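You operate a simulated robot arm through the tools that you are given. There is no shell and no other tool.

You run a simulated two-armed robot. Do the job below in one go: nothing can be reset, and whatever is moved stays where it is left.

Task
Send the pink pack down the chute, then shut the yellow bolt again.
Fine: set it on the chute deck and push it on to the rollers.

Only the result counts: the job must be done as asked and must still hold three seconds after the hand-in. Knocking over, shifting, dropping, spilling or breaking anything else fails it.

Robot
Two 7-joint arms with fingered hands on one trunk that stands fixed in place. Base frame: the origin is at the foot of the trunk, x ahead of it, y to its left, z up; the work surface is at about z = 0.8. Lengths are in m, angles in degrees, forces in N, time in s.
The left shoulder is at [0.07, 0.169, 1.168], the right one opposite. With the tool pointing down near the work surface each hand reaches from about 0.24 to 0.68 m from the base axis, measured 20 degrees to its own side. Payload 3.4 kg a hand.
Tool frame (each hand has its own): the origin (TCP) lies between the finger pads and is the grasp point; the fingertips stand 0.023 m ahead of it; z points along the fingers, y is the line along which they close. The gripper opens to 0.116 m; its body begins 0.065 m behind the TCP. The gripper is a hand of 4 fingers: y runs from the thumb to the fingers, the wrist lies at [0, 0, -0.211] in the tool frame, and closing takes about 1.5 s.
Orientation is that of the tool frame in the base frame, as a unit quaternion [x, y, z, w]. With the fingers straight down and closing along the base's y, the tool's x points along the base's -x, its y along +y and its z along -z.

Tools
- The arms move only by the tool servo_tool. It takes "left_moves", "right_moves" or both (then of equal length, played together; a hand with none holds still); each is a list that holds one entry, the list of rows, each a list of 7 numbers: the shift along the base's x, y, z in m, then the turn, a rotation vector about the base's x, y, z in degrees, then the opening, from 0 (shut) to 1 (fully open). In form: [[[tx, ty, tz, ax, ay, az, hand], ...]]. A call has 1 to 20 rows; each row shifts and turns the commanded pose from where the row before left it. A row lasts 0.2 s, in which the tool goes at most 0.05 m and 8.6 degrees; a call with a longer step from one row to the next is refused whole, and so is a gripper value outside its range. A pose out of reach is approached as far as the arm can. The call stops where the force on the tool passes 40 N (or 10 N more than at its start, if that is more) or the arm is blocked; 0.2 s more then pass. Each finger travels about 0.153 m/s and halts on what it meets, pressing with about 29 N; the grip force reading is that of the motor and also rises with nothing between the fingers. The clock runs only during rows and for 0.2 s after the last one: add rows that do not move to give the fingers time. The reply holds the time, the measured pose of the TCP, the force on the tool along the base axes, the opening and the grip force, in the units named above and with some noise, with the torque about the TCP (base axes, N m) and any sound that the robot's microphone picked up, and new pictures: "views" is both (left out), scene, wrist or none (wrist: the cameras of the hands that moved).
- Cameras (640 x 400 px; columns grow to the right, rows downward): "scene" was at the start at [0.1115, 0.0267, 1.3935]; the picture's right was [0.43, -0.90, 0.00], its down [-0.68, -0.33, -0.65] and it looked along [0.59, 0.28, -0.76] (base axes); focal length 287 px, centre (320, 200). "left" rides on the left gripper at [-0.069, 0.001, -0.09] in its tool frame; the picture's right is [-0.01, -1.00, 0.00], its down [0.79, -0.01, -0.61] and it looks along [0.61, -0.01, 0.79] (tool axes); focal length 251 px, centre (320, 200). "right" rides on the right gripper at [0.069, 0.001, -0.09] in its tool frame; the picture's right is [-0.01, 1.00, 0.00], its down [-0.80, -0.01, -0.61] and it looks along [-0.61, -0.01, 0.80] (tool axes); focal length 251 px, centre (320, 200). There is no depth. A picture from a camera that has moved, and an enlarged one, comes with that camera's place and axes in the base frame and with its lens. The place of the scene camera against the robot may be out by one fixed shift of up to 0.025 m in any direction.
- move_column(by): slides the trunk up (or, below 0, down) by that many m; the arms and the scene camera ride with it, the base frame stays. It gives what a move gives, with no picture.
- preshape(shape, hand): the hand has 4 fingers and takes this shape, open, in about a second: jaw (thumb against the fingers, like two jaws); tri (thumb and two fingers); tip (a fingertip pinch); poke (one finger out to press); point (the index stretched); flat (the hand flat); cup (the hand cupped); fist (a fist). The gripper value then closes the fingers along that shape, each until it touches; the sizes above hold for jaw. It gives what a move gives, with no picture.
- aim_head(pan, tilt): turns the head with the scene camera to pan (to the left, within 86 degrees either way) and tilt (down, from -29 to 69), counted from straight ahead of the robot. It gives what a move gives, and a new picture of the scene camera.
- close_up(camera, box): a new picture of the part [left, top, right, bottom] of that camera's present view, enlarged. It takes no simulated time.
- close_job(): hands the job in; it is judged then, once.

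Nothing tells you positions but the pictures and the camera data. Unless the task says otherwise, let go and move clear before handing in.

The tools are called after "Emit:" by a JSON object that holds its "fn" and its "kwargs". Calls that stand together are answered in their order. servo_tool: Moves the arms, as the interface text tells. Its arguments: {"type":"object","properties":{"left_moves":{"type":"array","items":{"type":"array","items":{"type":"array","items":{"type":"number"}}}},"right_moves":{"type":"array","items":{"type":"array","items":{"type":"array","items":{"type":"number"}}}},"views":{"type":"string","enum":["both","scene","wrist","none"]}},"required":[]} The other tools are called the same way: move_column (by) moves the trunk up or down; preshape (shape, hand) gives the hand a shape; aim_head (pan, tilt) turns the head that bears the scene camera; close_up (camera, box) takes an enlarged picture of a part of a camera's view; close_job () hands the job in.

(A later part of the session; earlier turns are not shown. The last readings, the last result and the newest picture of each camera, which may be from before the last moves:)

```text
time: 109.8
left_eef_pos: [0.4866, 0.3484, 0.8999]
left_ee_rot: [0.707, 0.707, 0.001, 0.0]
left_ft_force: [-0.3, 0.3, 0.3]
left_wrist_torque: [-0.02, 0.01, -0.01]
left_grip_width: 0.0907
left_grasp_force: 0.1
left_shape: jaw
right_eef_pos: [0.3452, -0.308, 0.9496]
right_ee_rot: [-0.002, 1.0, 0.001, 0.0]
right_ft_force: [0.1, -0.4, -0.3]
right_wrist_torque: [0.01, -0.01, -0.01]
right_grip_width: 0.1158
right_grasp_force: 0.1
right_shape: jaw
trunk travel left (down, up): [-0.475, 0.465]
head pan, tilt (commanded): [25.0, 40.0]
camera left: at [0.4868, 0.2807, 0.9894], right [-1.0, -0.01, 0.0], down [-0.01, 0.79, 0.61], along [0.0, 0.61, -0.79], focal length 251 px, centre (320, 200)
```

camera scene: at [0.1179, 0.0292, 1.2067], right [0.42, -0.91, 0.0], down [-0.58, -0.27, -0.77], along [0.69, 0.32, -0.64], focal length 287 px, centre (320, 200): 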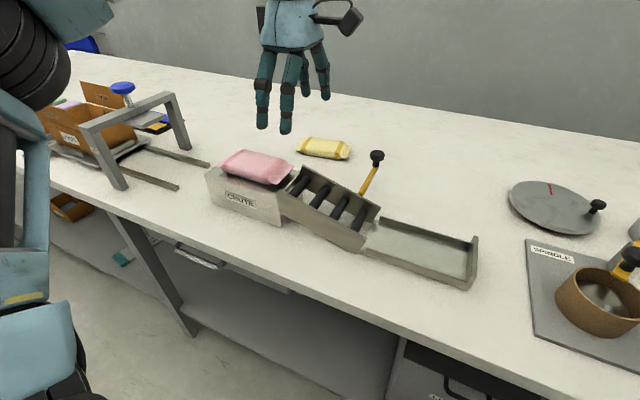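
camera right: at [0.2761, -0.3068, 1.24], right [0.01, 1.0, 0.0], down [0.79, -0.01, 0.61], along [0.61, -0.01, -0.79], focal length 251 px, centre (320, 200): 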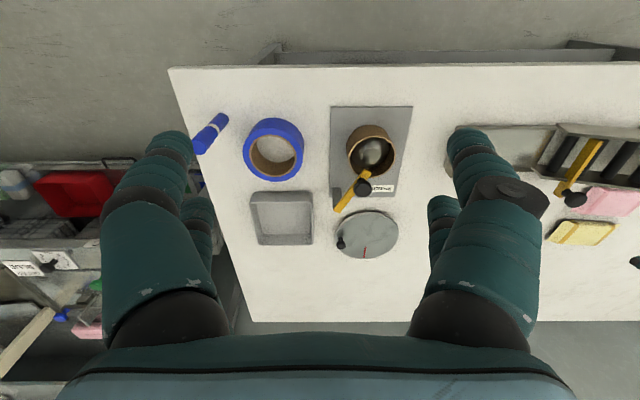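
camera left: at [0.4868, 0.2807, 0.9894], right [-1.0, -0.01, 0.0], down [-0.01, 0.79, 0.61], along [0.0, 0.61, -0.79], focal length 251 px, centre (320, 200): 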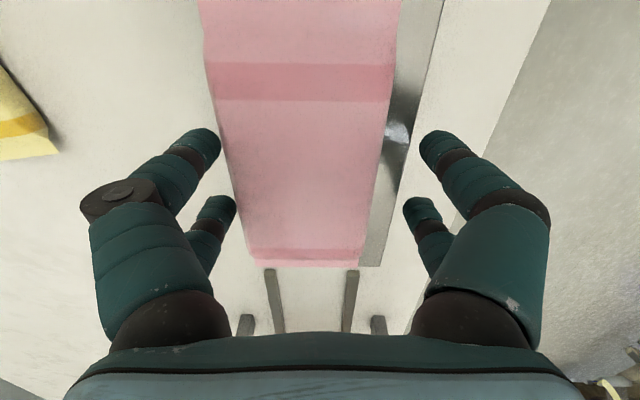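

Emit:
{"fn": "servo_tool", "kwargs": {"left_moves": [[[-0.004, 0, -0.001, 0, 0, 0, 0.78], [-0.004, 0, 0, 0, 0, 0, 0.78], [-0.004, 0, 0, 0, 0, 0, 0.78], [0, 0, 0, 0, 0, 0, 0.78]]], "views": "wrist"}}

```text
time: 110.8
left_eef_pos: [0.4758, 0.3483, 0.8973]
left_ee_rot: [0.708, 0.707, 0.0, 0.001]
left_ft_force: [0.0, 0.2, -0.1]
left_wrist_torque: [0.01, -0.02, -0.01]
left_grip_width: 0.0907
left_grasp_force: 0.0
left_shape: jaw
right_eef_pos: [0.3465, -0.3069, 0.9491]
right_ee_rot: [0.0, 1.0, 0.001, 0.0]
right_ft_force: [0.2, 0.2, -0.3]
right_wrist_torque: [-0.02, 0.01, 0.02]
right_grip_width: 0.1158
right_grasp_force: 0.0
right_shape: jaw
trunk travel left (down, up): [-0.475, 0.465]
head pan, tilt (commanded): [25.0, 40.0]
camera left: at [0.4758, 0.28, 0.987], right [-1.0, -0.01, 0.0], down [-0.01, 0.79, 0.61], along [0.0, 0.61, -0.79], focal length 251 px, centre (320, 200)
```

left: 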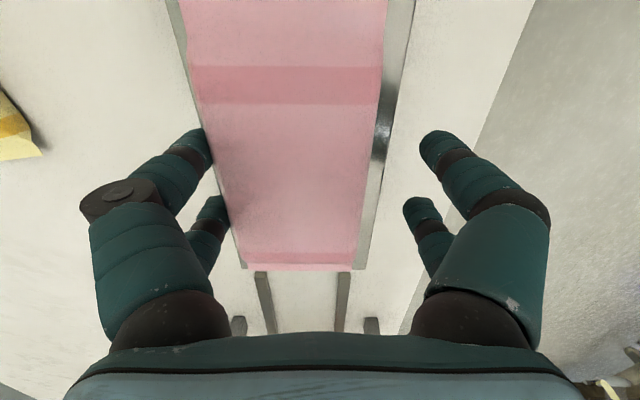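

The pack is now centred at x about 0.488 and square. I back the fingers off, rise, and turn to yaw 0 behind the pack so the shut fingers make a wide pusher.

Emit:
{"fn": "servo_tool", "kwargs": {"left_moves": [[[0.004, 0, 0, 0, 0, 0, 0.82], [0, 0, 0.025, 0, 0, 0, 0.82], [0, 0.01, 0.04, 0, 0, 0, 0.82], [0, 0.02, 0.035, 0, 0, 8.2, 0.5], [0, 0.02, 0.01, 0, 0, 8.2, 0.2], [0, 0.02, 0, 0, 0, 8.2, 0.0], [0.001, 0.02, 0, 0, 0, 8.2, 0.0], [0.001, 0.01, 0, 0, 0, 8.2, 0.0], [0.001, 0, 0, 0, 0, 8.2, 0.0], [0.001, 0, 0, 0, 0, 8.2, 0.0], [0.001, 0, 0, 0, 0, 8.2, 0.0], [0.001, 0, 0, 0, 0, 8.2, 0.0], [0.001, 0, 0, 0, 0, 8.2, 0.0], [0.001, 0, 0, 0, 0, 8.0, 0.0], [0, 0, 0, 0, 0, 0, 0.0]]], "views": "both"}}

```text
time: 114.0
left_eef_pos: [0.4865, 0.4482, 1.0072]
left_ee_rot: [-0.001, 1.0, 0.001, 0.0]
left_ft_force: [0.0, -1.1, 0.0]
left_wrist_torque: [-0.02, 0.01, -0.03]
left_grip_width: 0.0
left_grasp_force: 28.9
left_shape: jaw
right_eef_pos: [0.3447, -0.3069, 0.9488]
right_ee_rot: [0.0, 1.0, 0.0, 0.0]
right_ft_force: [0.0, -0.7, -1.0]
right_wrist_torque: [-0.03, 0.03, -0.01]
right_grip_width: 0.1158
right_grasp_force: 0.0
right_shape: jaw
trunk travel left (down, up): [-0.475, 0.465]
head pan, tilt (commanded): [25.0, 40.0]
camera scene: at [0.1184, 0.0291, 1.2067], right [0.42, -0.91, 0.0], down [-0.58, -0.27, -0.77], along [0.69, 0.32, -0.64], focal length 287 px, centre (320, 200)
camera left: at [0.5557, 0.4486, 1.0977], right [0.01, -1.0, 0.0], down [-0.79, -0.01, 0.61], along [-0.61, 0.0, -0.79], focal length 251 px, centre (320, 200)
```

scene: 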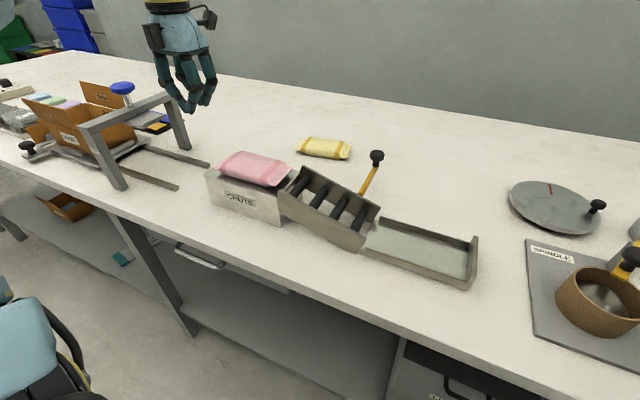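
left: 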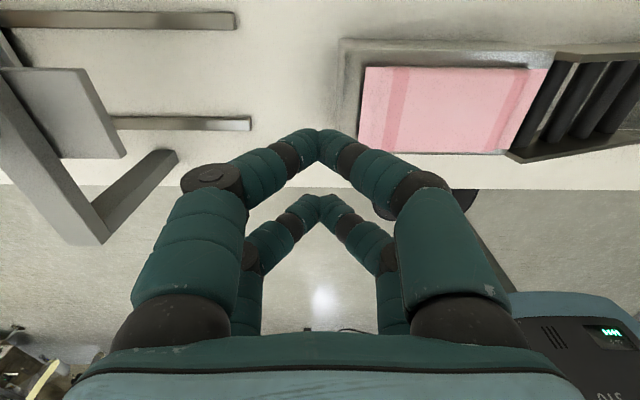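

Positioned behind the pack. I lower the pusher to just above deck level, beyond the deck's end.

Emit:
{"fn": "servo_tool", "kwargs": {"left_moves": [[[0.001, -0.002, -0.035, 0, 0, 0, 0.0], [0, -0.002, -0.035, 0, 0, 0, 0.0], [0, 0, -0.025, 0, 0, 0, 0.0], [0, 0, -0.013, 0, 0, 0, 0.0], [0, 0, 0, 0, 0, 0, 0.0]]], "views": "both"}}

```text
time: 115.2
left_eef_pos: [0.4877, 0.4449, 0.8991]
left_ee_rot: [0.0, 1.0, 0.001, 0.0]
left_ft_force: [-0.3, 0.6, 0.6]
left_wrist_torque: [0.02, 0.03, -0.01]
left_grip_width: 0.0
left_grasp_force: 29.0
left_shape: jaw
right_eef_pos: [0.3454, -0.3071, 0.9482]
right_ee_rot: [0.0, 1.0, 0.0, 0.0]
right_ft_force: [-0.6, 0.6, 1.1]
right_wrist_torque: [0.01, 0.01, 0.0]
right_grip_width: 0.1157
right_grasp_force: 0.1
right_shape: jaw
trunk travel left (down, up): [-0.475, 0.465]
head pan, tilt (commanded): [25.0, 40.0]
camera scene: at [0.1183, 0.0289, 1.2067], right [0.42, -0.91, 0.0], down [-0.58, -0.27, -0.77], along [0.69, 0.32, -0.64], focal length 287 px, centre (320, 200)
camera left: at [0.5564, 0.445, 0.9887], right [0.01, -1.0, 0.0], down [-0.79, -0.01, 0.61], along [-0.61, 0.0, -0.79], focal length 251 px, centre (320, 200)
```

scene: 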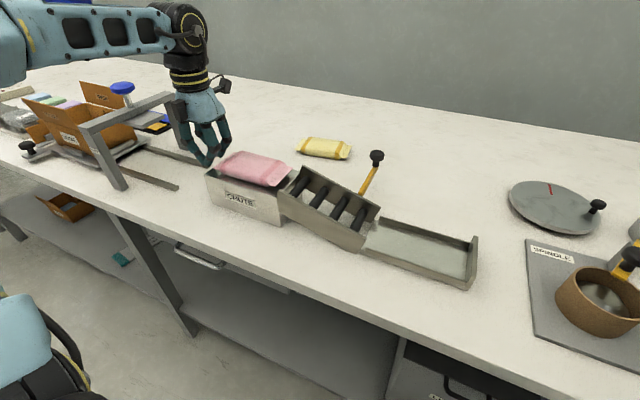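
left: 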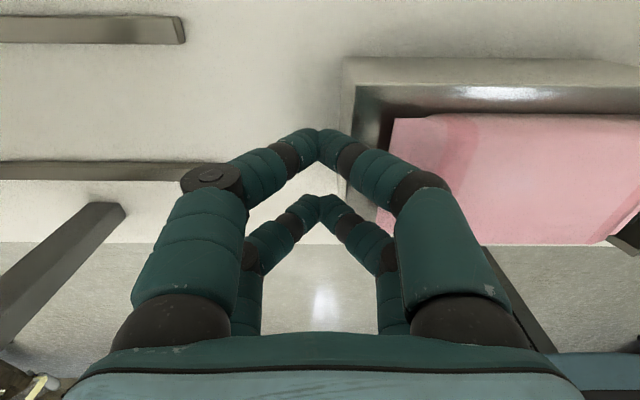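

I push toward -y in small steps and watch the pack.

Emit:
{"fn": "servo_tool", "kwargs": {"left_moves": [[[0, -0.01, 0, 0, 0, 0, 0.0], [0, -0.01, 0, 0, 0, 0, 0.0], [0, -0.01, 0, 0, 0, 0, 0.0], [0, -0.01, 0, 0, 0, 0, 0.0], [0, -0.01, 0, 0, 0, 0, 0.0], [0, 0, 0, 0, 0, 0, 0.0]]], "views": "both"}}

```text
time: 116.4
left_eef_pos: [0.4876, 0.4051, 0.9019]
left_ee_rot: [-0.003, 1.0, 0.004, 0.004]
left_ft_force: [-7.6, 30.6, 11.4]
left_wrist_torque: [1.16, -0.1, 0.7]
left_grip_width: 0.0
left_grasp_force: 29.1
left_shape: jaw
right_eef_pos: [0.3418, -0.3059, 0.951]
right_ee_rot: [0.001, 1.0, -0.001, 0.002]
right_ft_force: [0.4, 0.5, 0.2]
right_wrist_torque: [0.02, -0.01, -0.01]
right_grip_width: 0.1161
right_grasp_force: 0.1
right_shape: jaw
trunk travel left (down, up): [-0.475, 0.465]
head pan, tilt (commanded): [25.0, 40.0]
stopped in row 5 (left hand): the force on the tool passed its limit at 42 N (the readings are from after the stop); the commanded pose is now the measured one
camera scene: at [0.1153, 0.0341, 1.2068], right [0.42, -0.91, 0.0], down [-0.58, -0.28, -0.77], along [0.7, 0.32, -0.64], focal length 287 px, centre (320, 200)
camera left: at [0.5557, 0.4062, 0.9907], right [0.01, -1.0, -0.01], down [-0.8, -0.02, 0.6], along [-0.6, 0.0, -0.8], focal length 251 px, centre (320, 200)
```

scene: 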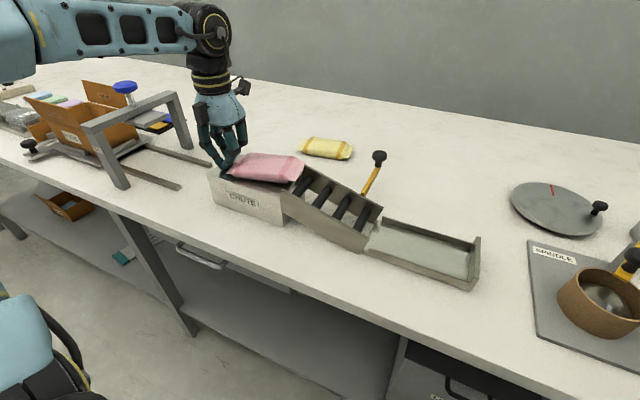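
left: 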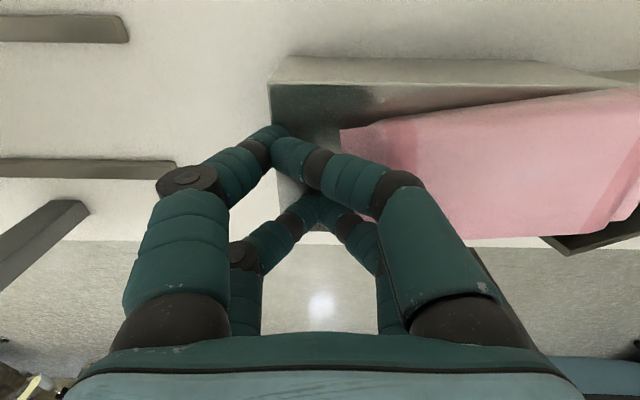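

The push stopped at 42 N and the pack turned slightly: its far corner seems to have caught the end of the far roller wall. I back off and look.

Emit:
{"fn": "servo_tool", "kwargs": {"left_moves": [[[0, 0.015, 0, 0, 0, 0, 0.0], [0, 0.02, 0.01, 0, 0, 0, 0.0], [0, 0, 0.03, 0, 0, 0, 0.0], [0, -0.02, 0.04, 0, 0, 0, 0.0], [0, -0.03, 0.04, 0, 0, 0, 0.2], [0, -0.04, 0.03, 0, 0, 0, 0.5], [0.02, -0.04, 0.01, 0, 0, 0, 1.0], [0.02, 0, 0, 0, 0, 0, 1.0], [0, 0, 0, 0, 0, 0, 1.0]]], "views": "both"}}

Emit:
{"fn": "close_up", "kwargs": {"camera": "left", "box": [180, 40, 480, 240]}}

Emit:
{"fn": "close_up", "kwargs": {"camera": "scene", "box": [190, 130, 400, 270]}}

```text
time: 118.4
left_eef_pos: [0.523, 0.3102, 1.0544]
left_ee_rot: [0.0, 1.0, 0.004, 0.003]
left_ft_force: [-0.6, 0.3, 0.6]
left_wrist_torque: [0.06, 0.01, -0.04]
left_grip_width: 0.1159
left_grasp_force: 0.2
left_shape: jaw
left hand out of reach, approached as far as the arm can: row 8
right_eef_pos: [0.3432, -0.3091, 0.9493]
right_ee_rot: [0.001, 1.0, -0.001, 0.0]
right_ft_force: [1.0, -0.7, 0.4]
right_wrist_torque: [-0.01, -0.02, 0.02]
right_grip_width: 0.1158
right_grasp_force: 0.2
right_shape: jaw
trunk travel left (down, up): [-0.475, 0.465]
head pan, tilt (commanded): [25.0, 40.0]
camera scene: at [0.1181, 0.0286, 1.2067], right [0.42, -0.91, 0.0], down [-0.58, -0.27, -0.77], along [0.69, 0.32, -0.64], focal length 287 px, centre (320, 200)
camera left: at [0.5902, 0.309, 1.1445], right [0.01, -1.0, -0.01], down [-0.8, -0.01, 0.6], along [-0.6, 0.0, -0.8], focal length 251 px, centre (320, 200)
```

scene: 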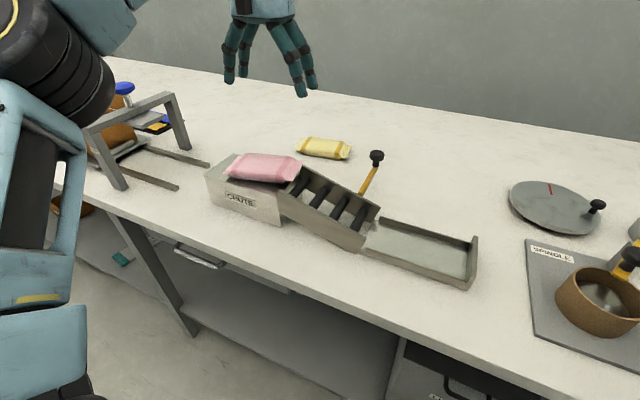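
left: 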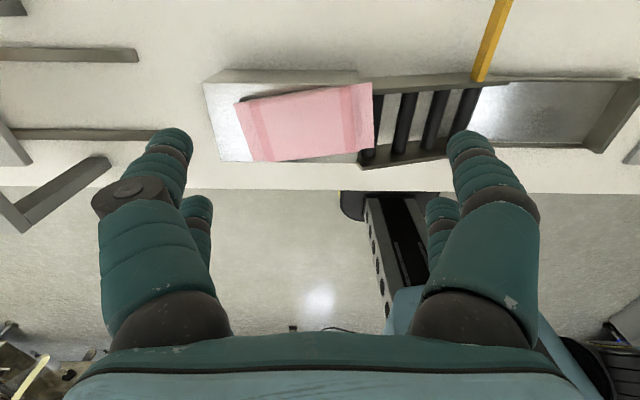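

```text
2.00 times, centred on (330, 140) of left
camera zoom: at [0.5902, 0.309, 1.1445], right [0.01, -1.0, -0.01], down [-0.8, -0.01, 0.6], along [-0.6, 0.0, -0.8], focal length 503 px, centre (300, 320)
```

zoom: 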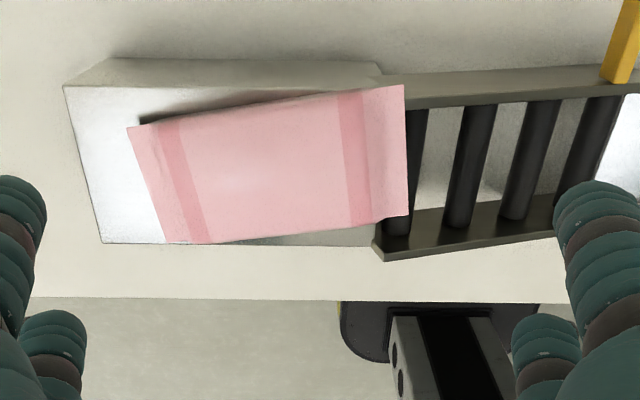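

```text
2.86 times, centred on (295, 200) of scene
camera zoom: at [0.1181, 0.0286, 1.2067], right [0.42, -0.91, 0.0], down [-0.58, -0.27, -0.77], along [0.69, 0.32, -0.64], focal length 820 px, centre (391, 200)
```

zoom: 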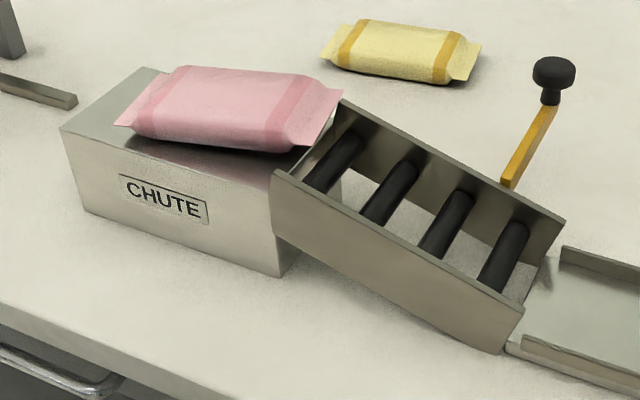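

The pack has turned about 8° and its far front corner sits over the end of the far wall; its centre is near (0.492, 0.3235). I will regrip it with the matching yaw, square it, and set it down with its front end already between the walls.

Emit:
{"fn": "servo_tool", "kwargs": {"left_moves": [[[-0.003, 0, 0, 0, 0, -8.2, 0.85], [-0.003, 0, 0, 0, 0, -8.2, 0.85], [-0.003, 0, 0, 0, 0, -8.2, 0.85], [-0.003, 0, 0, 0, 0, -8.2, 0.85], [-0.003, 0.002, 0, 0, 0, -8.2, 0.85], [-0.003, 0.002, -0.01, 0, 0, -8.2, 0.85], [-0.003, 0.002, -0.01, 0, 0, -8.2, 0.85], [-0.003, 0.002, -0.015, 0, 0, -8.2, 0.85], [-0.003, 0.002, -0.015, 0, 0, -8.2, 0.85], [-0.003, 0.002, -0.015, 0, 0, -8.2, 0.85], [0, 0.001, -0.015, 0, 0, 0, 0.85], [0, 0, 0, 0, 0, 0, 0.85]]], "views": "both"}}

```text
time: 121.0
left_eef_pos: [0.4937, 0.3195, 0.9755]
left_ee_rot: [0.657, 0.754, 0.002, 0.004]
left_ft_force: [0.6, -0.5, -0.5]
left_wrist_torque: [-0.03, 0.0, -0.02]
left_grip_width: 0.099
left_grasp_force: 0.0
left_shape: jaw
right_eef_pos: [0.3443, -0.3086, 0.9481]
right_ee_rot: [0.001, 1.0, 0.0, 0.001]
right_ft_force: [0.0, -1.2, -0.5]
right_wrist_torque: [0.01, 0.05, -0.02]
right_grip_width: 0.1157
right_grasp_force: 0.0
right_shape: jaw
trunk travel left (down, up): [-0.475, 0.465]
head pan, tilt (commanded): [25.0, 40.0]
camera scene: at [0.1183, 0.0289, 1.2067], right [0.42, -0.91, 0.0], down [-0.58, -0.27, -0.77], along [0.69, 0.32, -0.64], focal length 287 px, centre (320, 200)
camera left: at [0.5032, 0.2521, 1.0648], right [-0.99, -0.15, -0.01], down [-0.12, 0.79, 0.6], along [-0.08, 0.6, -0.8], focal length 251 px, centre (320, 200)
```

scene: 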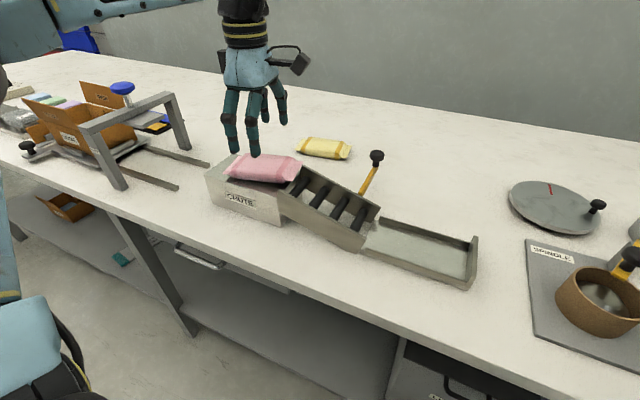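
left: 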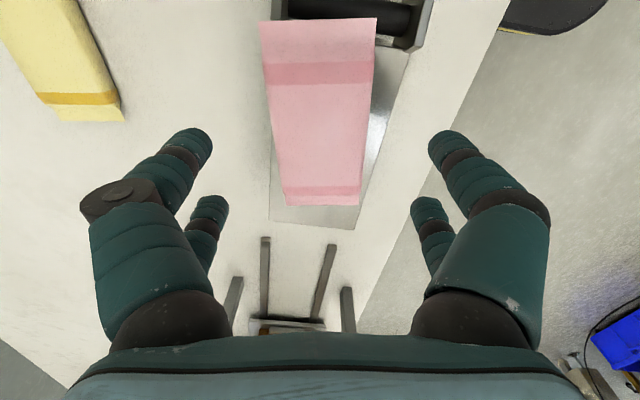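

Yaw matches (98°). I shift 6 mm along the pack to its middle and go down around it.

Emit:
{"fn": "servo_tool", "kwargs": {"left_moves": [[[-0.001, 0.0065, -0.03, 0, 0, 0, 0.85], [0, 0, -0.03, 0, 0, 0, 0.85], [0, 0, -0.012, 0, 0, 0, 0.85], [0, 0, -0.006, 0, 0, 0, 0.85], [0, 0, 0, 0, 0, 0, 0.75], [0, 0, 0, 0, 0, 0, 0.66], [0, 0, 0, 0, 0, 0, 0.66]]], "views": "wrist"}}

```text
time: 122.6
left_eef_pos: [0.4936, 0.3269, 0.8971]
left_ee_rot: [0.656, 0.755, 0.002, 0.003]
left_ft_force: [0.5, -0.3, 0.4]
left_wrist_torque: [-0.01, 0.01, 0.03]
left_grip_width: 0.0768
left_grasp_force: 0.1
left_shape: jaw
right_eef_pos: [0.3444, -0.3086, 0.9492]
right_ee_rot: [0.001, 1.0, 0.0, 0.001]
right_ft_force: [-0.5, 0.4, -0.3]
right_wrist_torque: [0.03, -0.01, -0.02]
right_grip_width: 0.116
right_grasp_force: 0.1
right_shape: jaw
trunk travel left (down, up): [-0.475, 0.465]
head pan, tilt (commanded): [25.0, 40.0]
camera left: at [0.5019, 0.2589, 0.9878], right [-0.99, -0.15, -0.01], down [-0.12, 0.79, 0.6], along [-0.08, 0.6, -0.8], focal length 251 px, centre (320, 200)
```

left: 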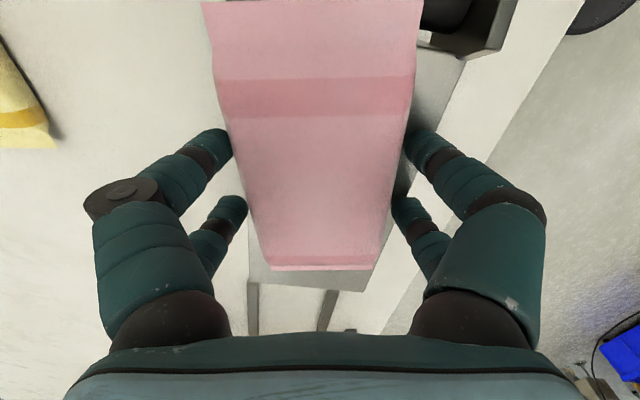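

Emit:
{"fn": "servo_tool", "kwargs": {"left_moves": [[[0, 0, 0, 0, 0, 0, 0.6], [0, 0, 0, 0, 0, 0, 0.55], [0, 0, 0, 0, 0, 0, 0.5], [0, 0, 0, 0, 0, 0, 0.5]]], "views": "wrist"}}

```text
time: 123.6
left_eef_pos: [0.4923, 0.326, 0.8977]
left_ee_rot: [0.655, 0.755, 0.002, 0.005]
left_ft_force: [-1.2, 0.6, 2.7]
left_wrist_torque: [-0.02, 0.14, -0.01]
left_grip_width: 0.0598
left_grasp_force: 29.3
left_shape: jaw
right_eef_pos: [0.3444, -0.3095, 0.9497]
right_ee_rot: [0.001, 1.0, 0.0, 0.0]
right_ft_force: [0.4, 0.2, 0.2]
right_wrist_torque: [0.0, 0.01, 0.0]
right_grip_width: 0.116
right_grasp_force: 0.0
right_shape: jaw
trunk travel left (down, up): [-0.475, 0.465]
head pan, tilt (commanded): [25.0, 40.0]
camera left: at [0.5015, 0.2587, 0.9882], right [-0.99, -0.15, -0.01], down [-0.12, 0.79, 0.6], along [-0.08, 0.6, -0.8], focal length 251 px, centre (320, 200)
```

left: 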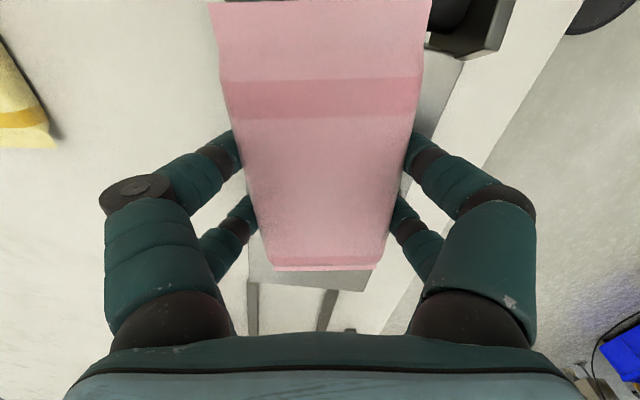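

Gripped at 0.06. Rather than lift, I slide it back 2 cm on the deck, square it by turning -8°, and centre it in x.

Emit:
{"fn": "servo_tool", "kwargs": {"left_moves": [[[-0.0015, 0.01, 0.0005, 0, 0, 0, 0.5], [-0.0015, 0.01, 0, 0, 0, 0, 0.5], [0, 0.003, 0, 0, 0, -2.7, 0.5], [0, 0, 0, 0, 0, -2.7, 0.5], [0, 0, 0, 0, 0, -2.5, 0.5], [0, 0, 0, 0, 0, 0, 0.5]]], "views": "both"}}

```text
time: 125.0
left_eef_pos: [0.4893, 0.3482, 0.8979]
left_ee_rot: [0.706, 0.708, 0.002, 0.005]
left_ft_force: [-0.1, -2.1, 6.4]
left_wrist_torque: [0.03, 0.33, 0.07]
left_grip_width: 0.0592
left_grasp_force: 29.4
left_shape: jaw
right_eef_pos: [0.3444, -0.3094, 0.9482]
right_ee_rot: [0.001, 1.0, 0.0, 0.0]
right_ft_force: [0.8, -0.2, 0.0]
right_wrist_torque: [-0.05, -0.02, -0.01]
right_grip_width: 0.1157
right_grasp_force: 0.1
right_shape: jaw
trunk travel left (down, up): [-0.475, 0.465]
head pan, tilt (commanded): [25.0, 40.0]
camera scene: at [0.1176, 0.028, 1.2068], right [0.42, -0.91, 0.0], down [-0.58, -0.27, -0.77], along [0.69, 0.32, -0.64], focal length 287 px, centre (320, 200)
camera left: at [0.4887, 0.28, 0.9881], right [-1.0, -0.01, -0.01], down [-0.01, 0.8, 0.6], along [0.0, 0.6, -0.8], focal length 251 px, centre (320, 200)
```

scene: 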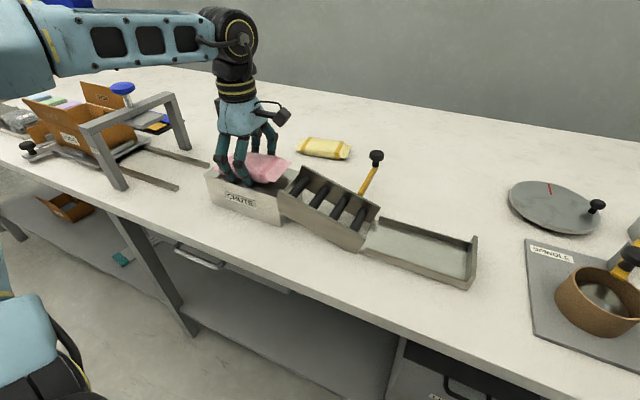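
left: 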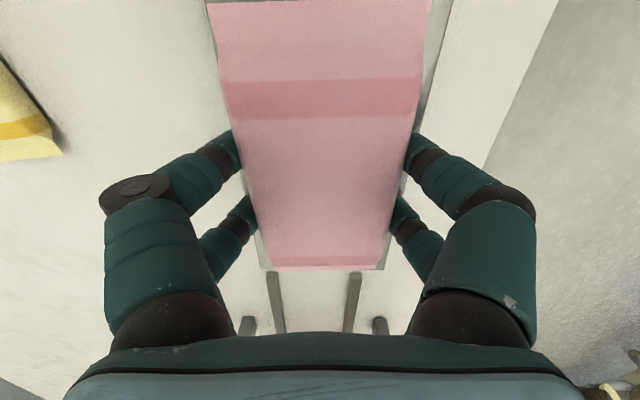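

Square now, with the centre at x 0.4887. Still holding it, I slide the pack forward so its front end goes in between the walls, stopping before the fingers reach them.

Emit:
{"fn": "servo_tool", "kwargs": {"left_moves": [[[0, -0.008, 0.0005, 0, 0, 0, 0.5], [0, -0.008, 0, 0, 0, 0, 0.5], [0, -0.008, 0, 0, 0, 0, 0.5], [0, -0.008, 0, 0, 0, 0, 0.5], [0, 0, 0, 0, 0, 0, 0.5]]], "views": "both"}}

```text
time: 126.2
left_eef_pos: [0.4878, 0.3177, 0.8985]
left_ee_rot: [0.705, 0.709, 0.001, 0.005]
left_ft_force: [1.1, 0.1, 1.3]
left_wrist_torque: [0.03, 0.09, -0.05]
left_grip_width: 0.0594
left_grasp_force: 29.3
left_shape: jaw
right_eef_pos: [0.345, -0.3091, 0.9483]
right_ee_rot: [0.0, 1.0, 0.0, 0.0]
right_ft_force: [0.2, -0.4, -0.2]
right_wrist_torque: [0.01, -0.03, -0.03]
right_grip_width: 0.116
right_grasp_force: 0.1
right_shape: jaw
trunk travel left (down, up): [-0.475, 0.465]
head pan, tilt (commanded): [25.0, 40.0]
camera scene: at [0.1182, 0.0289, 1.2067], right [0.42, -0.91, 0.0], down [-0.58, -0.27, -0.77], along [0.69, 0.32, -0.64], focal length 287 px, centre (320, 200)
camera left: at [0.4883, 0.2489, 0.9882], right [-1.0, -0.01, -0.01], down [-0.01, 0.8, 0.6], along [0.0, 0.6, -0.8], focal length 251 px, centre (320, 200)
```

scene: 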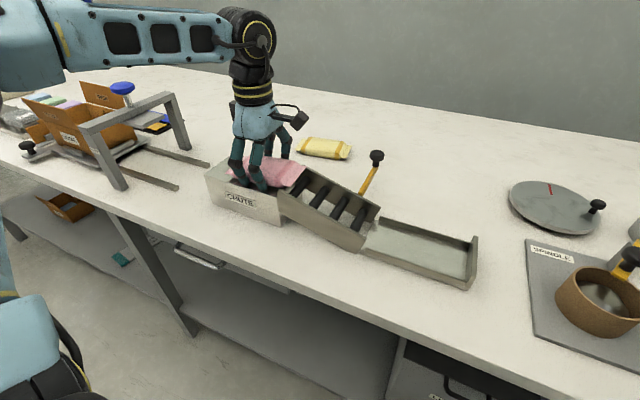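
left: 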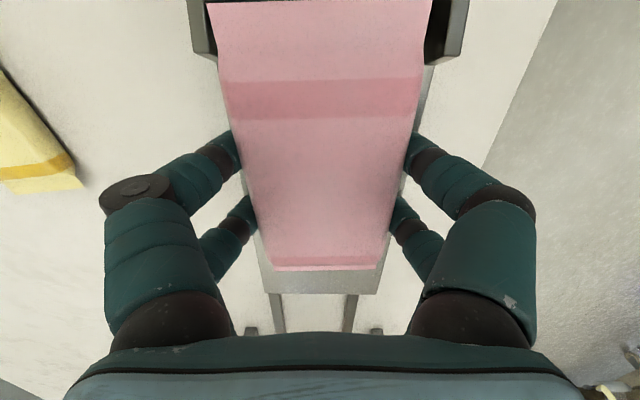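

Emit:
{"fn": "close_up", "kwargs": {"camera": "left", "box": [160, 0, 500, 140]}}

```text
1.88 times, centred on (330, 70) of left
camera zoom: at [0.4883, 0.2489, 0.9882], right [-1.0, -0.01, -0.01], down [-0.01, 0.8, 0.6], along [0.0, 0.6, -0.8], focal length 473 px, centre (301, 445)
```

zoom: 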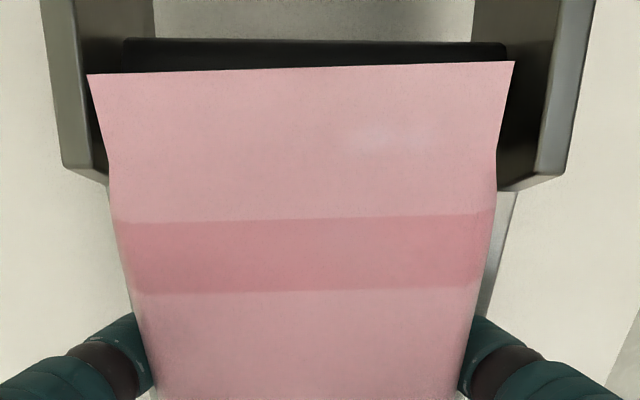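

The front end is between the walls but closer to the far wall. I shift 2.5 mm toward -x, correct about 1° of yaw, and slide on a little further.

Emit:
{"fn": "servo_tool", "kwargs": {"left_moves": [[[-0.0025, 0, 0, 0, 0, -1.2, 0.5], [0, -0.006, 0, 0, 0, 0, 0.5], [0, -0.007, 0, 0, 0, 0, 0.5], [0, -0.006, 0, 0, 0, 0, 0.5], [0, -0.004, 0, 0, 0, 0, 0.5], [0, 0, 0, 0, 0, 0, 0.5]]], "views": "both"}}

Emit:
{"fn": "close_up", "kwargs": {"camera": "left", "box": [160, 0, 500, 140]}}

```text
time: 127.6
left_eef_pos: [0.488, 0.2941, 0.8984]
left_ee_rot: [0.713, 0.701, 0.001, 0.004]
left_ft_force: [-0.1, 0.2, 0.4]
left_wrist_torque: [0.02, 0.04, 0.02]
left_grip_width: 0.0595
left_grasp_force: 28.9
left_shape: jaw
right_eef_pos: [0.3433, -0.3089, 0.9485]
right_ee_rot: [0.002, 1.0, 0.0, 0.0]
right_ft_force: [0.2, 0.3, -0.3]
right_wrist_torque: [-0.01, 0.03, -0.02]
right_grip_width: 0.1158
right_grasp_force: 0.1
right_shape: jaw
trunk travel left (down, up): [-0.475, 0.465]
head pan, tilt (commanded): [25.0, 40.0]
camera scene: at [0.1184, 0.0289, 1.2067], right [0.42, -0.91, 0.0], down [-0.58, -0.27, -0.77], along [0.69, 0.32, -0.64], focal length 287 px, centre (320, 200)
camera left: at [0.4856, 0.2263, 0.9883], right [-1.0, 0.01, -0.01], down [0.0, 0.8, 0.6], along [0.01, 0.6, -0.8], focal length 251 px, centre (320, 200)
```

scene: 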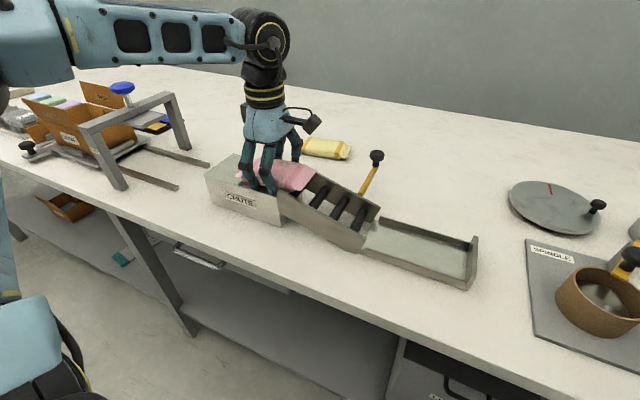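
left: 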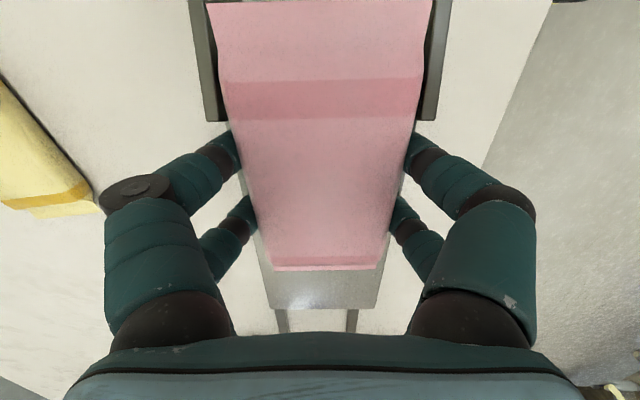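

```text
1.88 times, centred on (330, 70) of left
camera zoom: at [0.4856, 0.2263, 0.9883], right [-1.0, 0.01, -0.01], down [0.0, 0.8, 0.6], along [0.01, 0.6, -0.8], focal length 473 px, centre (301, 445)
```

zoom: 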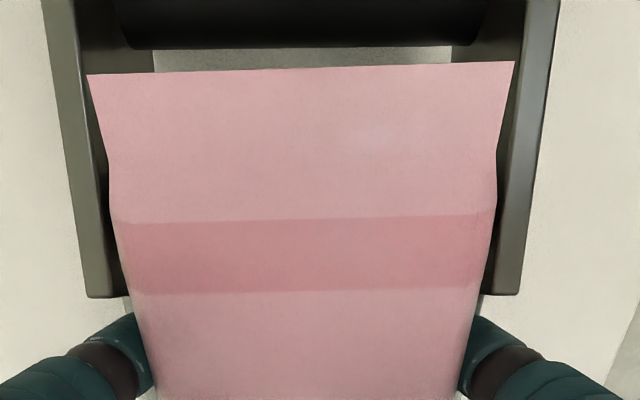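

The pack now sits nicely centred between the walls. I release it, rise, and move behind it with shut fingers.

Emit:
{"fn": "servo_tool", "kwargs": {"left_moves": [[[0, 0, 0, 0, 0, 0, 0.6], [0, 0, 0, 0, 0, 0, 0.7], [0, 0, 0, 0, 0, 0, 0.8], [0, 0, 0.02, 0, 0, 0.9, 0.8], [0, 0, 0.04, 0, 0, 0, 0.8], [0, 0.03, 0.02, 0, 0, 0, 0.6], [0, 0.035, 0, 0, 0, 0, 0.3], [0, 0.035, 0, 0, 0, 0, 0.0], [0, 0.015, 0, 0, 0, 0, 0.0], [0, 0, 0, 0, 0, 0, 0.0]]], "views": "both"}}

```text
time: 129.8
left_eef_pos: [0.487, 0.4089, 0.9784]
left_ee_rot: [0.708, 0.706, 0.001, 0.004]
left_ft_force: [-0.6, 1.1, -0.9]
left_wrist_torque: [0.04, -0.01, -0.02]
left_grip_width: 0.0
left_grasp_force: 28.5
left_shape: jaw
right_eef_pos: [0.3441, -0.3087, 0.9485]
right_ee_rot: [0.001, 1.0, 0.0, 0.0]
right_ft_force: [0.4, 0.3, -0.6]
right_wrist_torque: [0.0, 0.04, -0.01]
right_grip_width: 0.116
right_grasp_force: 0.2
right_shape: jaw
trunk travel left (down, up): [-0.475, 0.465]
head pan, tilt (commanded): [25.0, 40.0]
camera scene: at [0.1183, 0.0287, 1.2067], right [0.42, -0.91, 0.0], down [-0.58, -0.27, -0.77], along [0.69, 0.32, -0.64], focal length 287 px, centre (320, 200)
camera left: at [0.4863, 0.3409, 1.0685], right [-1.0, -0.01, -0.01], down [-0.01, 0.8, 0.6], along [0.0, 0.6, -0.8], focal length 251 px, centre (320, 200)
```

scene: 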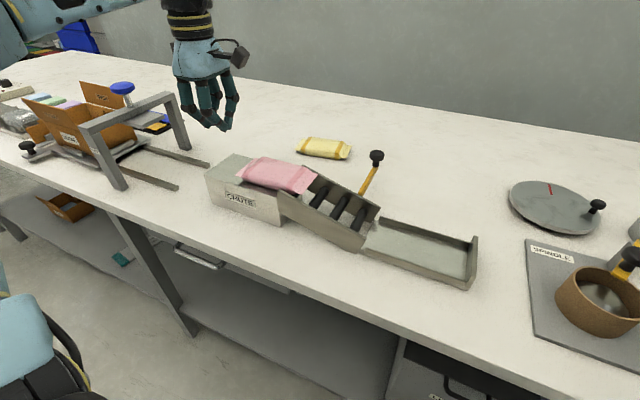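
left: 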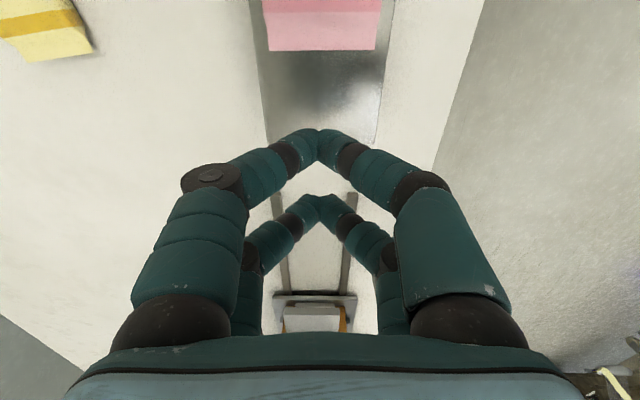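

The pack is in place (rear end at y about 0.36, centred at x 0.486). I lower behind it and push along -y.

Emit:
{"fn": "servo_tool", "kwargs": {"left_moves": [[[0, 0, -0.035, 0, 0, 0, 0.0], [0, 0, -0.03, 0, 0, 0, 0.0], [0, 0, -0.014, 0, 0, 0, 0.0], [0, -0.01, 0, 0, 0, 0, 0.0], [0, -0.01, 0, 0, 0, 0, 0.0], [0, -0.01, 0, 0, 0, 0, 0.0], [0, 0, 0, 0, 0, 0, 0.0]]], "views": "both"}}

```text
time: 131.4
left_eef_pos: [0.4861, 0.3797, 0.9]
left_ee_rot: [0.709, 0.705, 0.001, 0.005]
left_ft_force: [-0.6, 1.0, 3.4]
left_wrist_torque: [0.0, 0.03, 0.01]
left_grip_width: 0.0
left_grasp_force: 29.2
left_shape: jaw
right_eef_pos: [0.3433, -0.309, 0.948]
right_ee_rot: [0.001, 1.0, 0.0, 0.0]
right_ft_force: [-1.0, 0.3, 0.2]
right_wrist_torque: [0.03, 0.03, 0.01]
right_grip_width: 0.1162
right_grasp_force: 0.1
right_shape: jaw
trunk travel left (down, up): [-0.475, 0.465]
head pan, tilt (commanded): [25.0, 40.0]
camera scene: at [0.1178, 0.0287, 1.2067], right [0.42, -0.91, 0.0], down [-0.58, -0.27, -0.77], along [0.69, 0.32, -0.64], focal length 287 px, centre (320, 200)
camera left: at [0.486, 0.3106, 0.9895], right [-1.0, -0.01, -0.01], down [-0.01, 0.8, 0.6], along [0.0, 0.6, -0.8], focal length 251 px, centre (320, 200)
```

scene: 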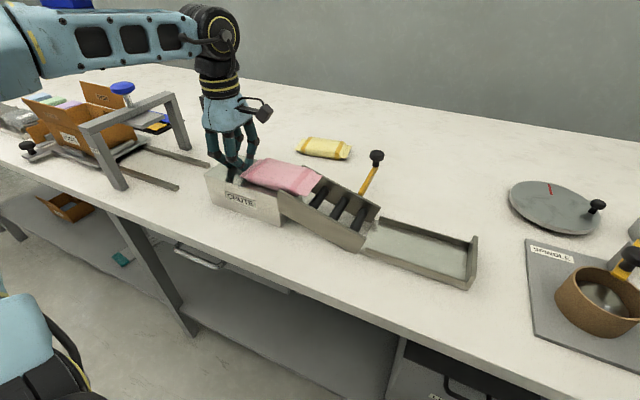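
left: 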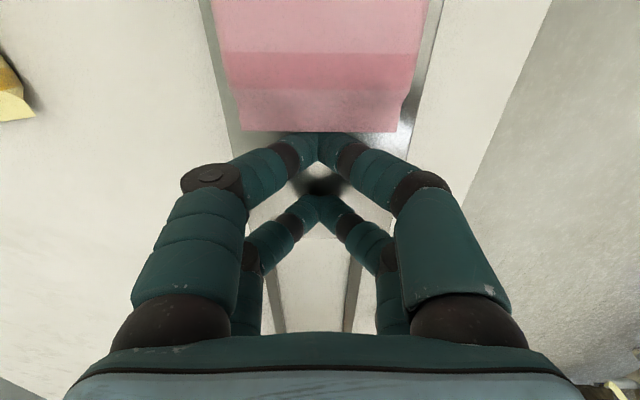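

Contact is made and the pack is moving straight. I continue.

Emit:
{"fn": "servo_tool", "kwargs": {"left_moves": [[[0, -0.01, 0, 0, 0, 0, 0.0], [0, -0.01, 0, 0, 0, 0, 0.0], [0, -0.01, 0, 0, 0, 0, 0.0], [0, 0, 0, 0, 0, 0, 0.0]]], "views": "both"}}

```text
time: 132.4
left_eef_pos: [0.4859, 0.3486, 0.9003]
left_ee_rot: [0.708, 0.706, 0.002, 0.004]
left_ft_force: [-0.4, 1.1, 4.8]
left_wrist_torque: [0.04, -0.03, 0.01]
left_grip_width: 0.0
left_grasp_force: 28.6
left_shape: jaw
right_eef_pos: [0.3441, -0.3097, 0.9485]
right_ee_rot: [0.001, 1.0, 0.0, 0.001]
right_ft_force: [0.0, 1.0, 0.1]
right_wrist_torque: [0.02, 0.0, -0.01]
right_grip_width: 0.1159
right_grasp_force: 0.1
right_shape: jaw
trunk travel left (down, up): [-0.475, 0.465]
head pan, tilt (commanded): [25.0, 40.0]
camera scene: at [0.1178, 0.0288, 1.2068], right [0.42, -0.91, 0.0], down [-0.58, -0.27, -0.77], along [0.69, 0.32, -0.64], focal length 287 px, centre (320, 200)
camera left: at [0.4856, 0.2811, 0.9895], right [-1.0, -0.01, -0.01], down [-0.01, 0.8, 0.6], along [0.0, 0.6, -0.8], focal length 251 px, centre (320, 200)
```

scene: 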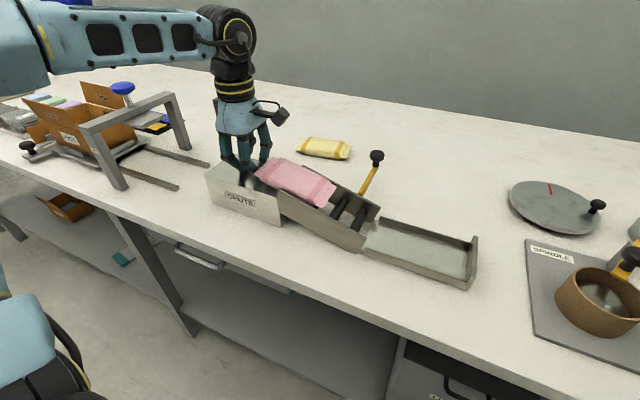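
left: 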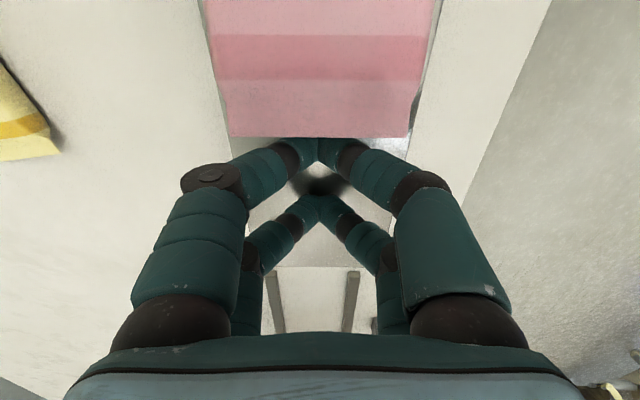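

The pack is tipping onto the rollers. I keep pushing.

Emit:
{"fn": "servo_tool", "kwargs": {"left_moves": [[[0, -0.01, 0, 0, 0, 0, 0.0], [0, -0.01, 0, 0, 0, 0, 0.0], [0, -0.01, 0, 0, 0, 0, 0.0], [0, -0.01, 0, 0, 0, 0, 0.0], [0, 0, 0, 0, 0, 0, 0.0]]], "views": "both"}}

```text
time: 133.6
left_eef_pos: [0.487, 0.3086, 0.9005]
left_ee_rot: [0.708, 0.706, 0.001, 0.004]
left_ft_force: [-0.1, -1.0, 1.8]
left_wrist_torque: [-0.06, 0.0, 0.0]
left_grip_width: 0.0001
left_grasp_force: 29.2
left_shape: jaw
right_eef_pos: [0.3446, -0.3093, 0.9489]
right_ee_rot: [0.001, 1.0, 0.0, 0.001]
right_ft_force: [-0.2, 0.3, -0.5]
right_wrist_torque: [-0.01, 0.01, 0.0]
right_grip_width: 0.116
right_grasp_force: 0.1
right_shape: jaw
trunk travel left (down, up): [-0.475, 0.465]
head pan, tilt (commanded): [25.0, 40.0]
camera scene: at [0.1181, 0.0288, 1.2067], right [0.42, -0.91, 0.0], down [-0.58, -0.27, -0.77], along [0.69, 0.32, -0.64], focal length 287 px, centre (320, 200)
camera left: at [0.4867, 0.2401, 0.9896], right [-1.0, -0.01, -0.01], down [-0.01, 0.8, 0.6], along [0.0, 0.6, -0.8], focal length 251 px, centre (320, 200)
```

scene: 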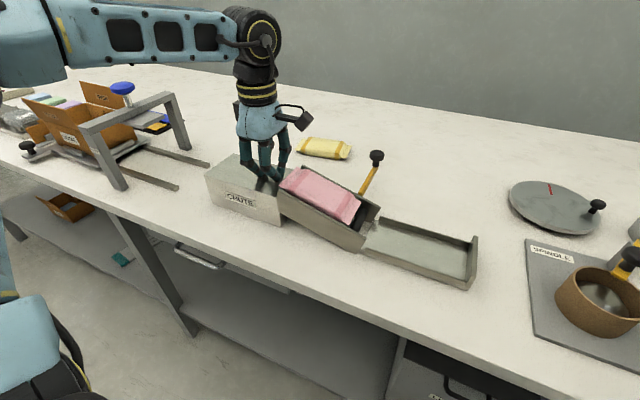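
left: 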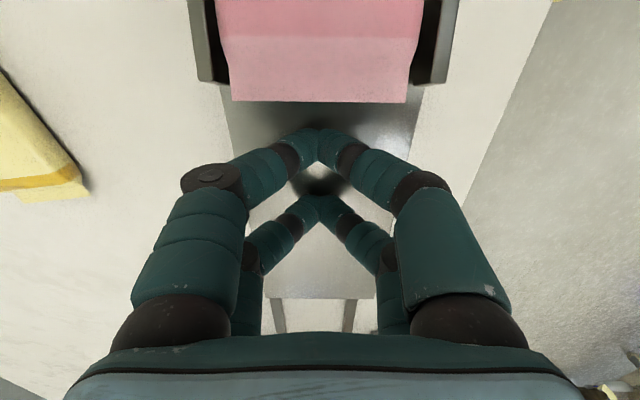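

It has gone onto the rollers and run ahead of the pusher. I wait a moment and look.

Emit:
{"fn": "servo_tool", "kwargs": {"left_moves": [[[0, 0, 0, 0, 0, 0, 0.0], [0, 0, 0, 0, 0, 0, 0.0], [0, 0, 0, 0, 0, 0, 0.0], [0, 0, 0, 0, 0, 0, 0.0]]], "views": "both"}}

Emit:
{"fn": "close_up", "kwargs": {"camera": "scene", "box": [240, 130, 490, 300]}}

```text
time: 134.6
left_eef_pos: [0.4878, 0.3086, 0.8992]
left_ee_rot: [0.707, 0.707, 0.001, 0.004]
left_ft_force: [0.0, -1.1, 2.0]
left_wrist_torque: [-0.02, 0.02, 0.01]
left_grip_width: 0.0001
left_grasp_force: 28.8
left_shape: jaw
right_eef_pos: [0.3449, -0.3096, 0.9483]
right_ee_rot: [0.001, 1.0, -0.001, 0.0]
right_ft_force: [-0.4, -0.4, 0.1]
right_wrist_torque: [0.02, 0.02, 0.0]
right_grip_width: 0.116
right_grasp_force: 0.1
right_shape: jaw
trunk travel left (down, up): [-0.475, 0.465]
head pan, tilt (commanded): [25.0, 40.0]
camera scene: at [0.1183, 0.0288, 1.2067], right [0.42, -0.91, 0.0], down [-0.58, -0.27, -0.77], along [0.69, 0.32, -0.64], focal length 287 px, centre (320, 200)
camera left: at [0.4869, 0.2406, 0.9896], right [-1.0, -0.01, -0.01], down [-0.01, 0.8, 0.6], along [0.0, 0.6, -0.8], focal length 251 px, centre (320, 200)
```

scene: 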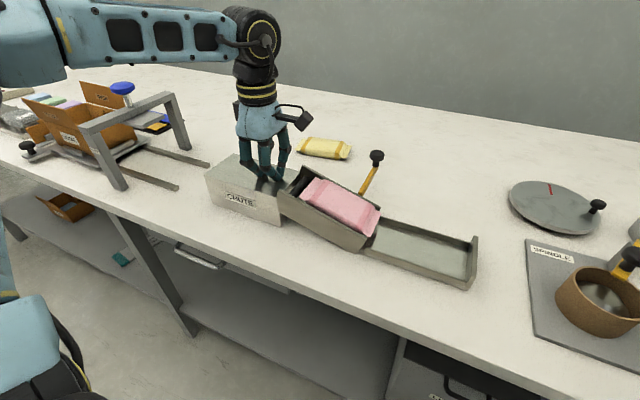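
left: 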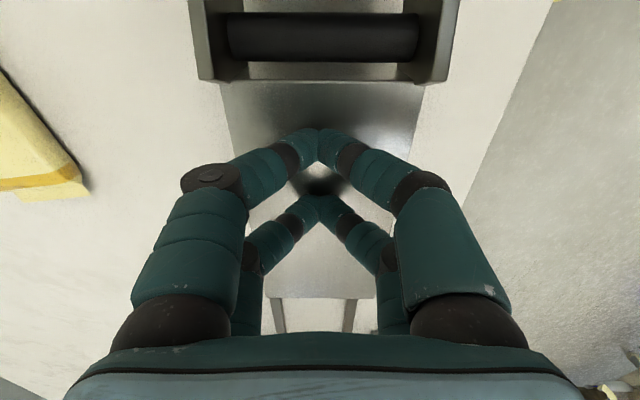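

```text
2.35 times, centred on (365, 215) of scene
camera zoom: at [0.1183, 0.0288, 1.2067], right [0.42, -0.91, 0.0], down [-0.58, -0.27, -0.77], along [0.69, 0.32, -0.64], focal length 675 px, centre (214, 165)
```

zoom: 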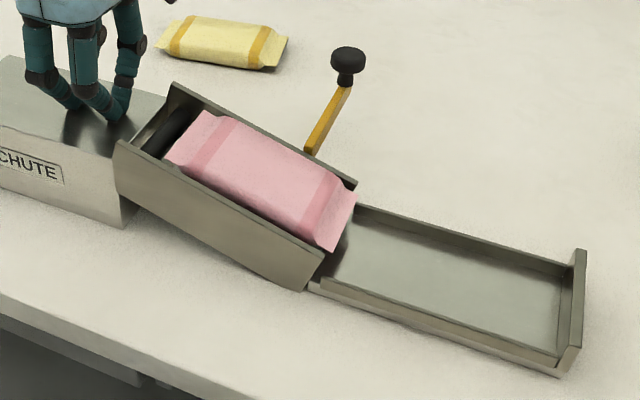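

It is rolling down slowly. I wait a little longer, backing the hand up meanwhile.

Emit:
{"fn": "servo_tool", "kwargs": {"left_moves": [[[0, 0.005, 0.02, 0, 0, 0, 0.0], [0, 0, 0.03, 0, 0, 0, 0.0], [0, 0, 0.03, 0, 0, 0, 0.0], [0, 0, 0.02, 0, 0, 0, 0.0], [0, 0, 0, 0, 0, 0, 0.0], [0, 0, 0, 0, 0, 0, 0.0], [0, 0, 0, 0, 0, 0, 0.0], [0, 0, 0, 0, 0, 0, 0.0]]], "views": "both"}}

Emit:
{"fn": "close_up", "kwargs": {"camera": "scene", "box": [240, 130, 490, 300]}}

```text
time: 136.4
left_eef_pos: [0.4896, 0.3152, 0.9995]
left_ee_rot: [0.708, 0.706, 0.001, 0.004]
left_ft_force: [0.8, -0.1, 0.3]
left_wrist_torque: [0.02, 0.02, -0.01]
left_grip_width: 0.0
left_grasp_force: 28.5
left_shape: jaw
right_eef_pos: [0.3452, -0.3089, 0.9494]
right_ee_rot: [0.001, 1.0, 0.0, 0.0]
right_ft_force: [-0.5, -0.3, -0.3]
right_wrist_torque: [0.03, -0.01, 0.0]
right_grip_width: 0.1159
right_grasp_force: 0.0
right_shape: jaw
trunk travel left (down, up): [-0.475, 0.465]
head pan, tilt (commanded): [25.0, 40.0]
camera scene: at [0.1184, 0.029, 1.2067], right [0.42, -0.91, 0.0], down [-0.58, -0.27, -0.77], along [0.69, 0.32, -0.64], focal length 287 px, centre (320, 200)
camera left: at [0.488, 0.2477, 1.0883], right [-1.0, -0.01, -0.01], down [-0.01, 0.8, 0.6], along [0.0, 0.6, -0.8], focal length 251 px, centre (320, 200)
```

scene: 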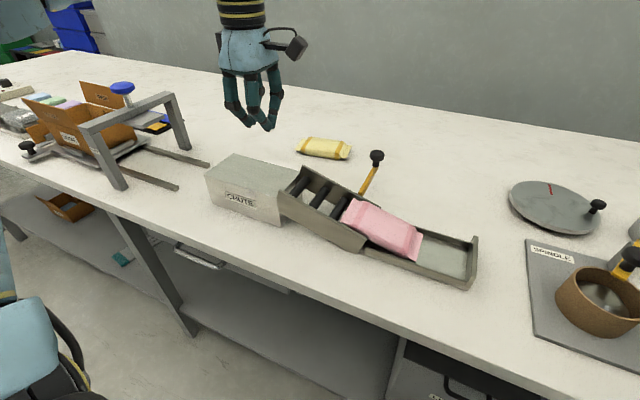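
left: 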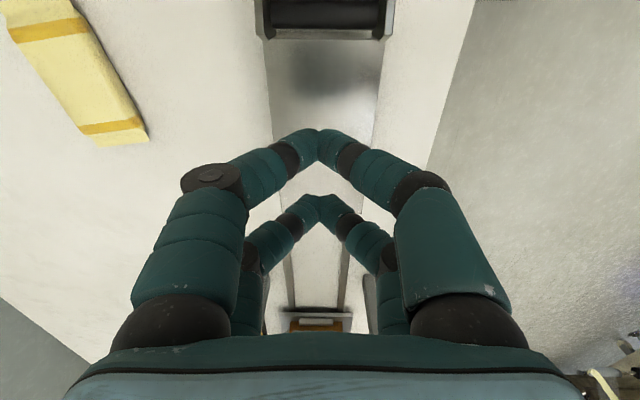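

```text
2.35 times, centred on (365, 215) of scene
camera zoom: at [0.1184, 0.029, 1.2067], right [0.42, -0.91, 0.0], down [-0.58, -0.27, -0.77], along [0.69, 0.32, -0.64], focal length 675 px, centre (214, 165)
```

zoom: 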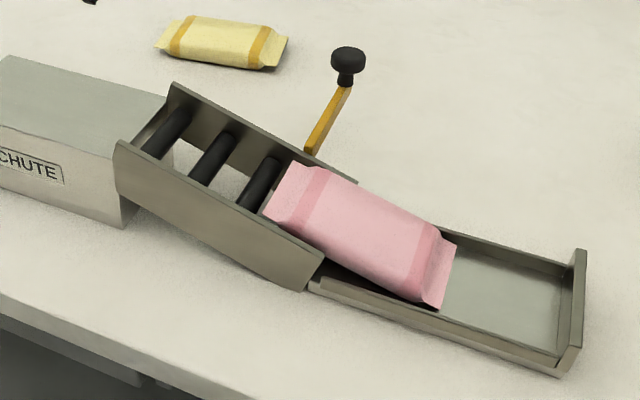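

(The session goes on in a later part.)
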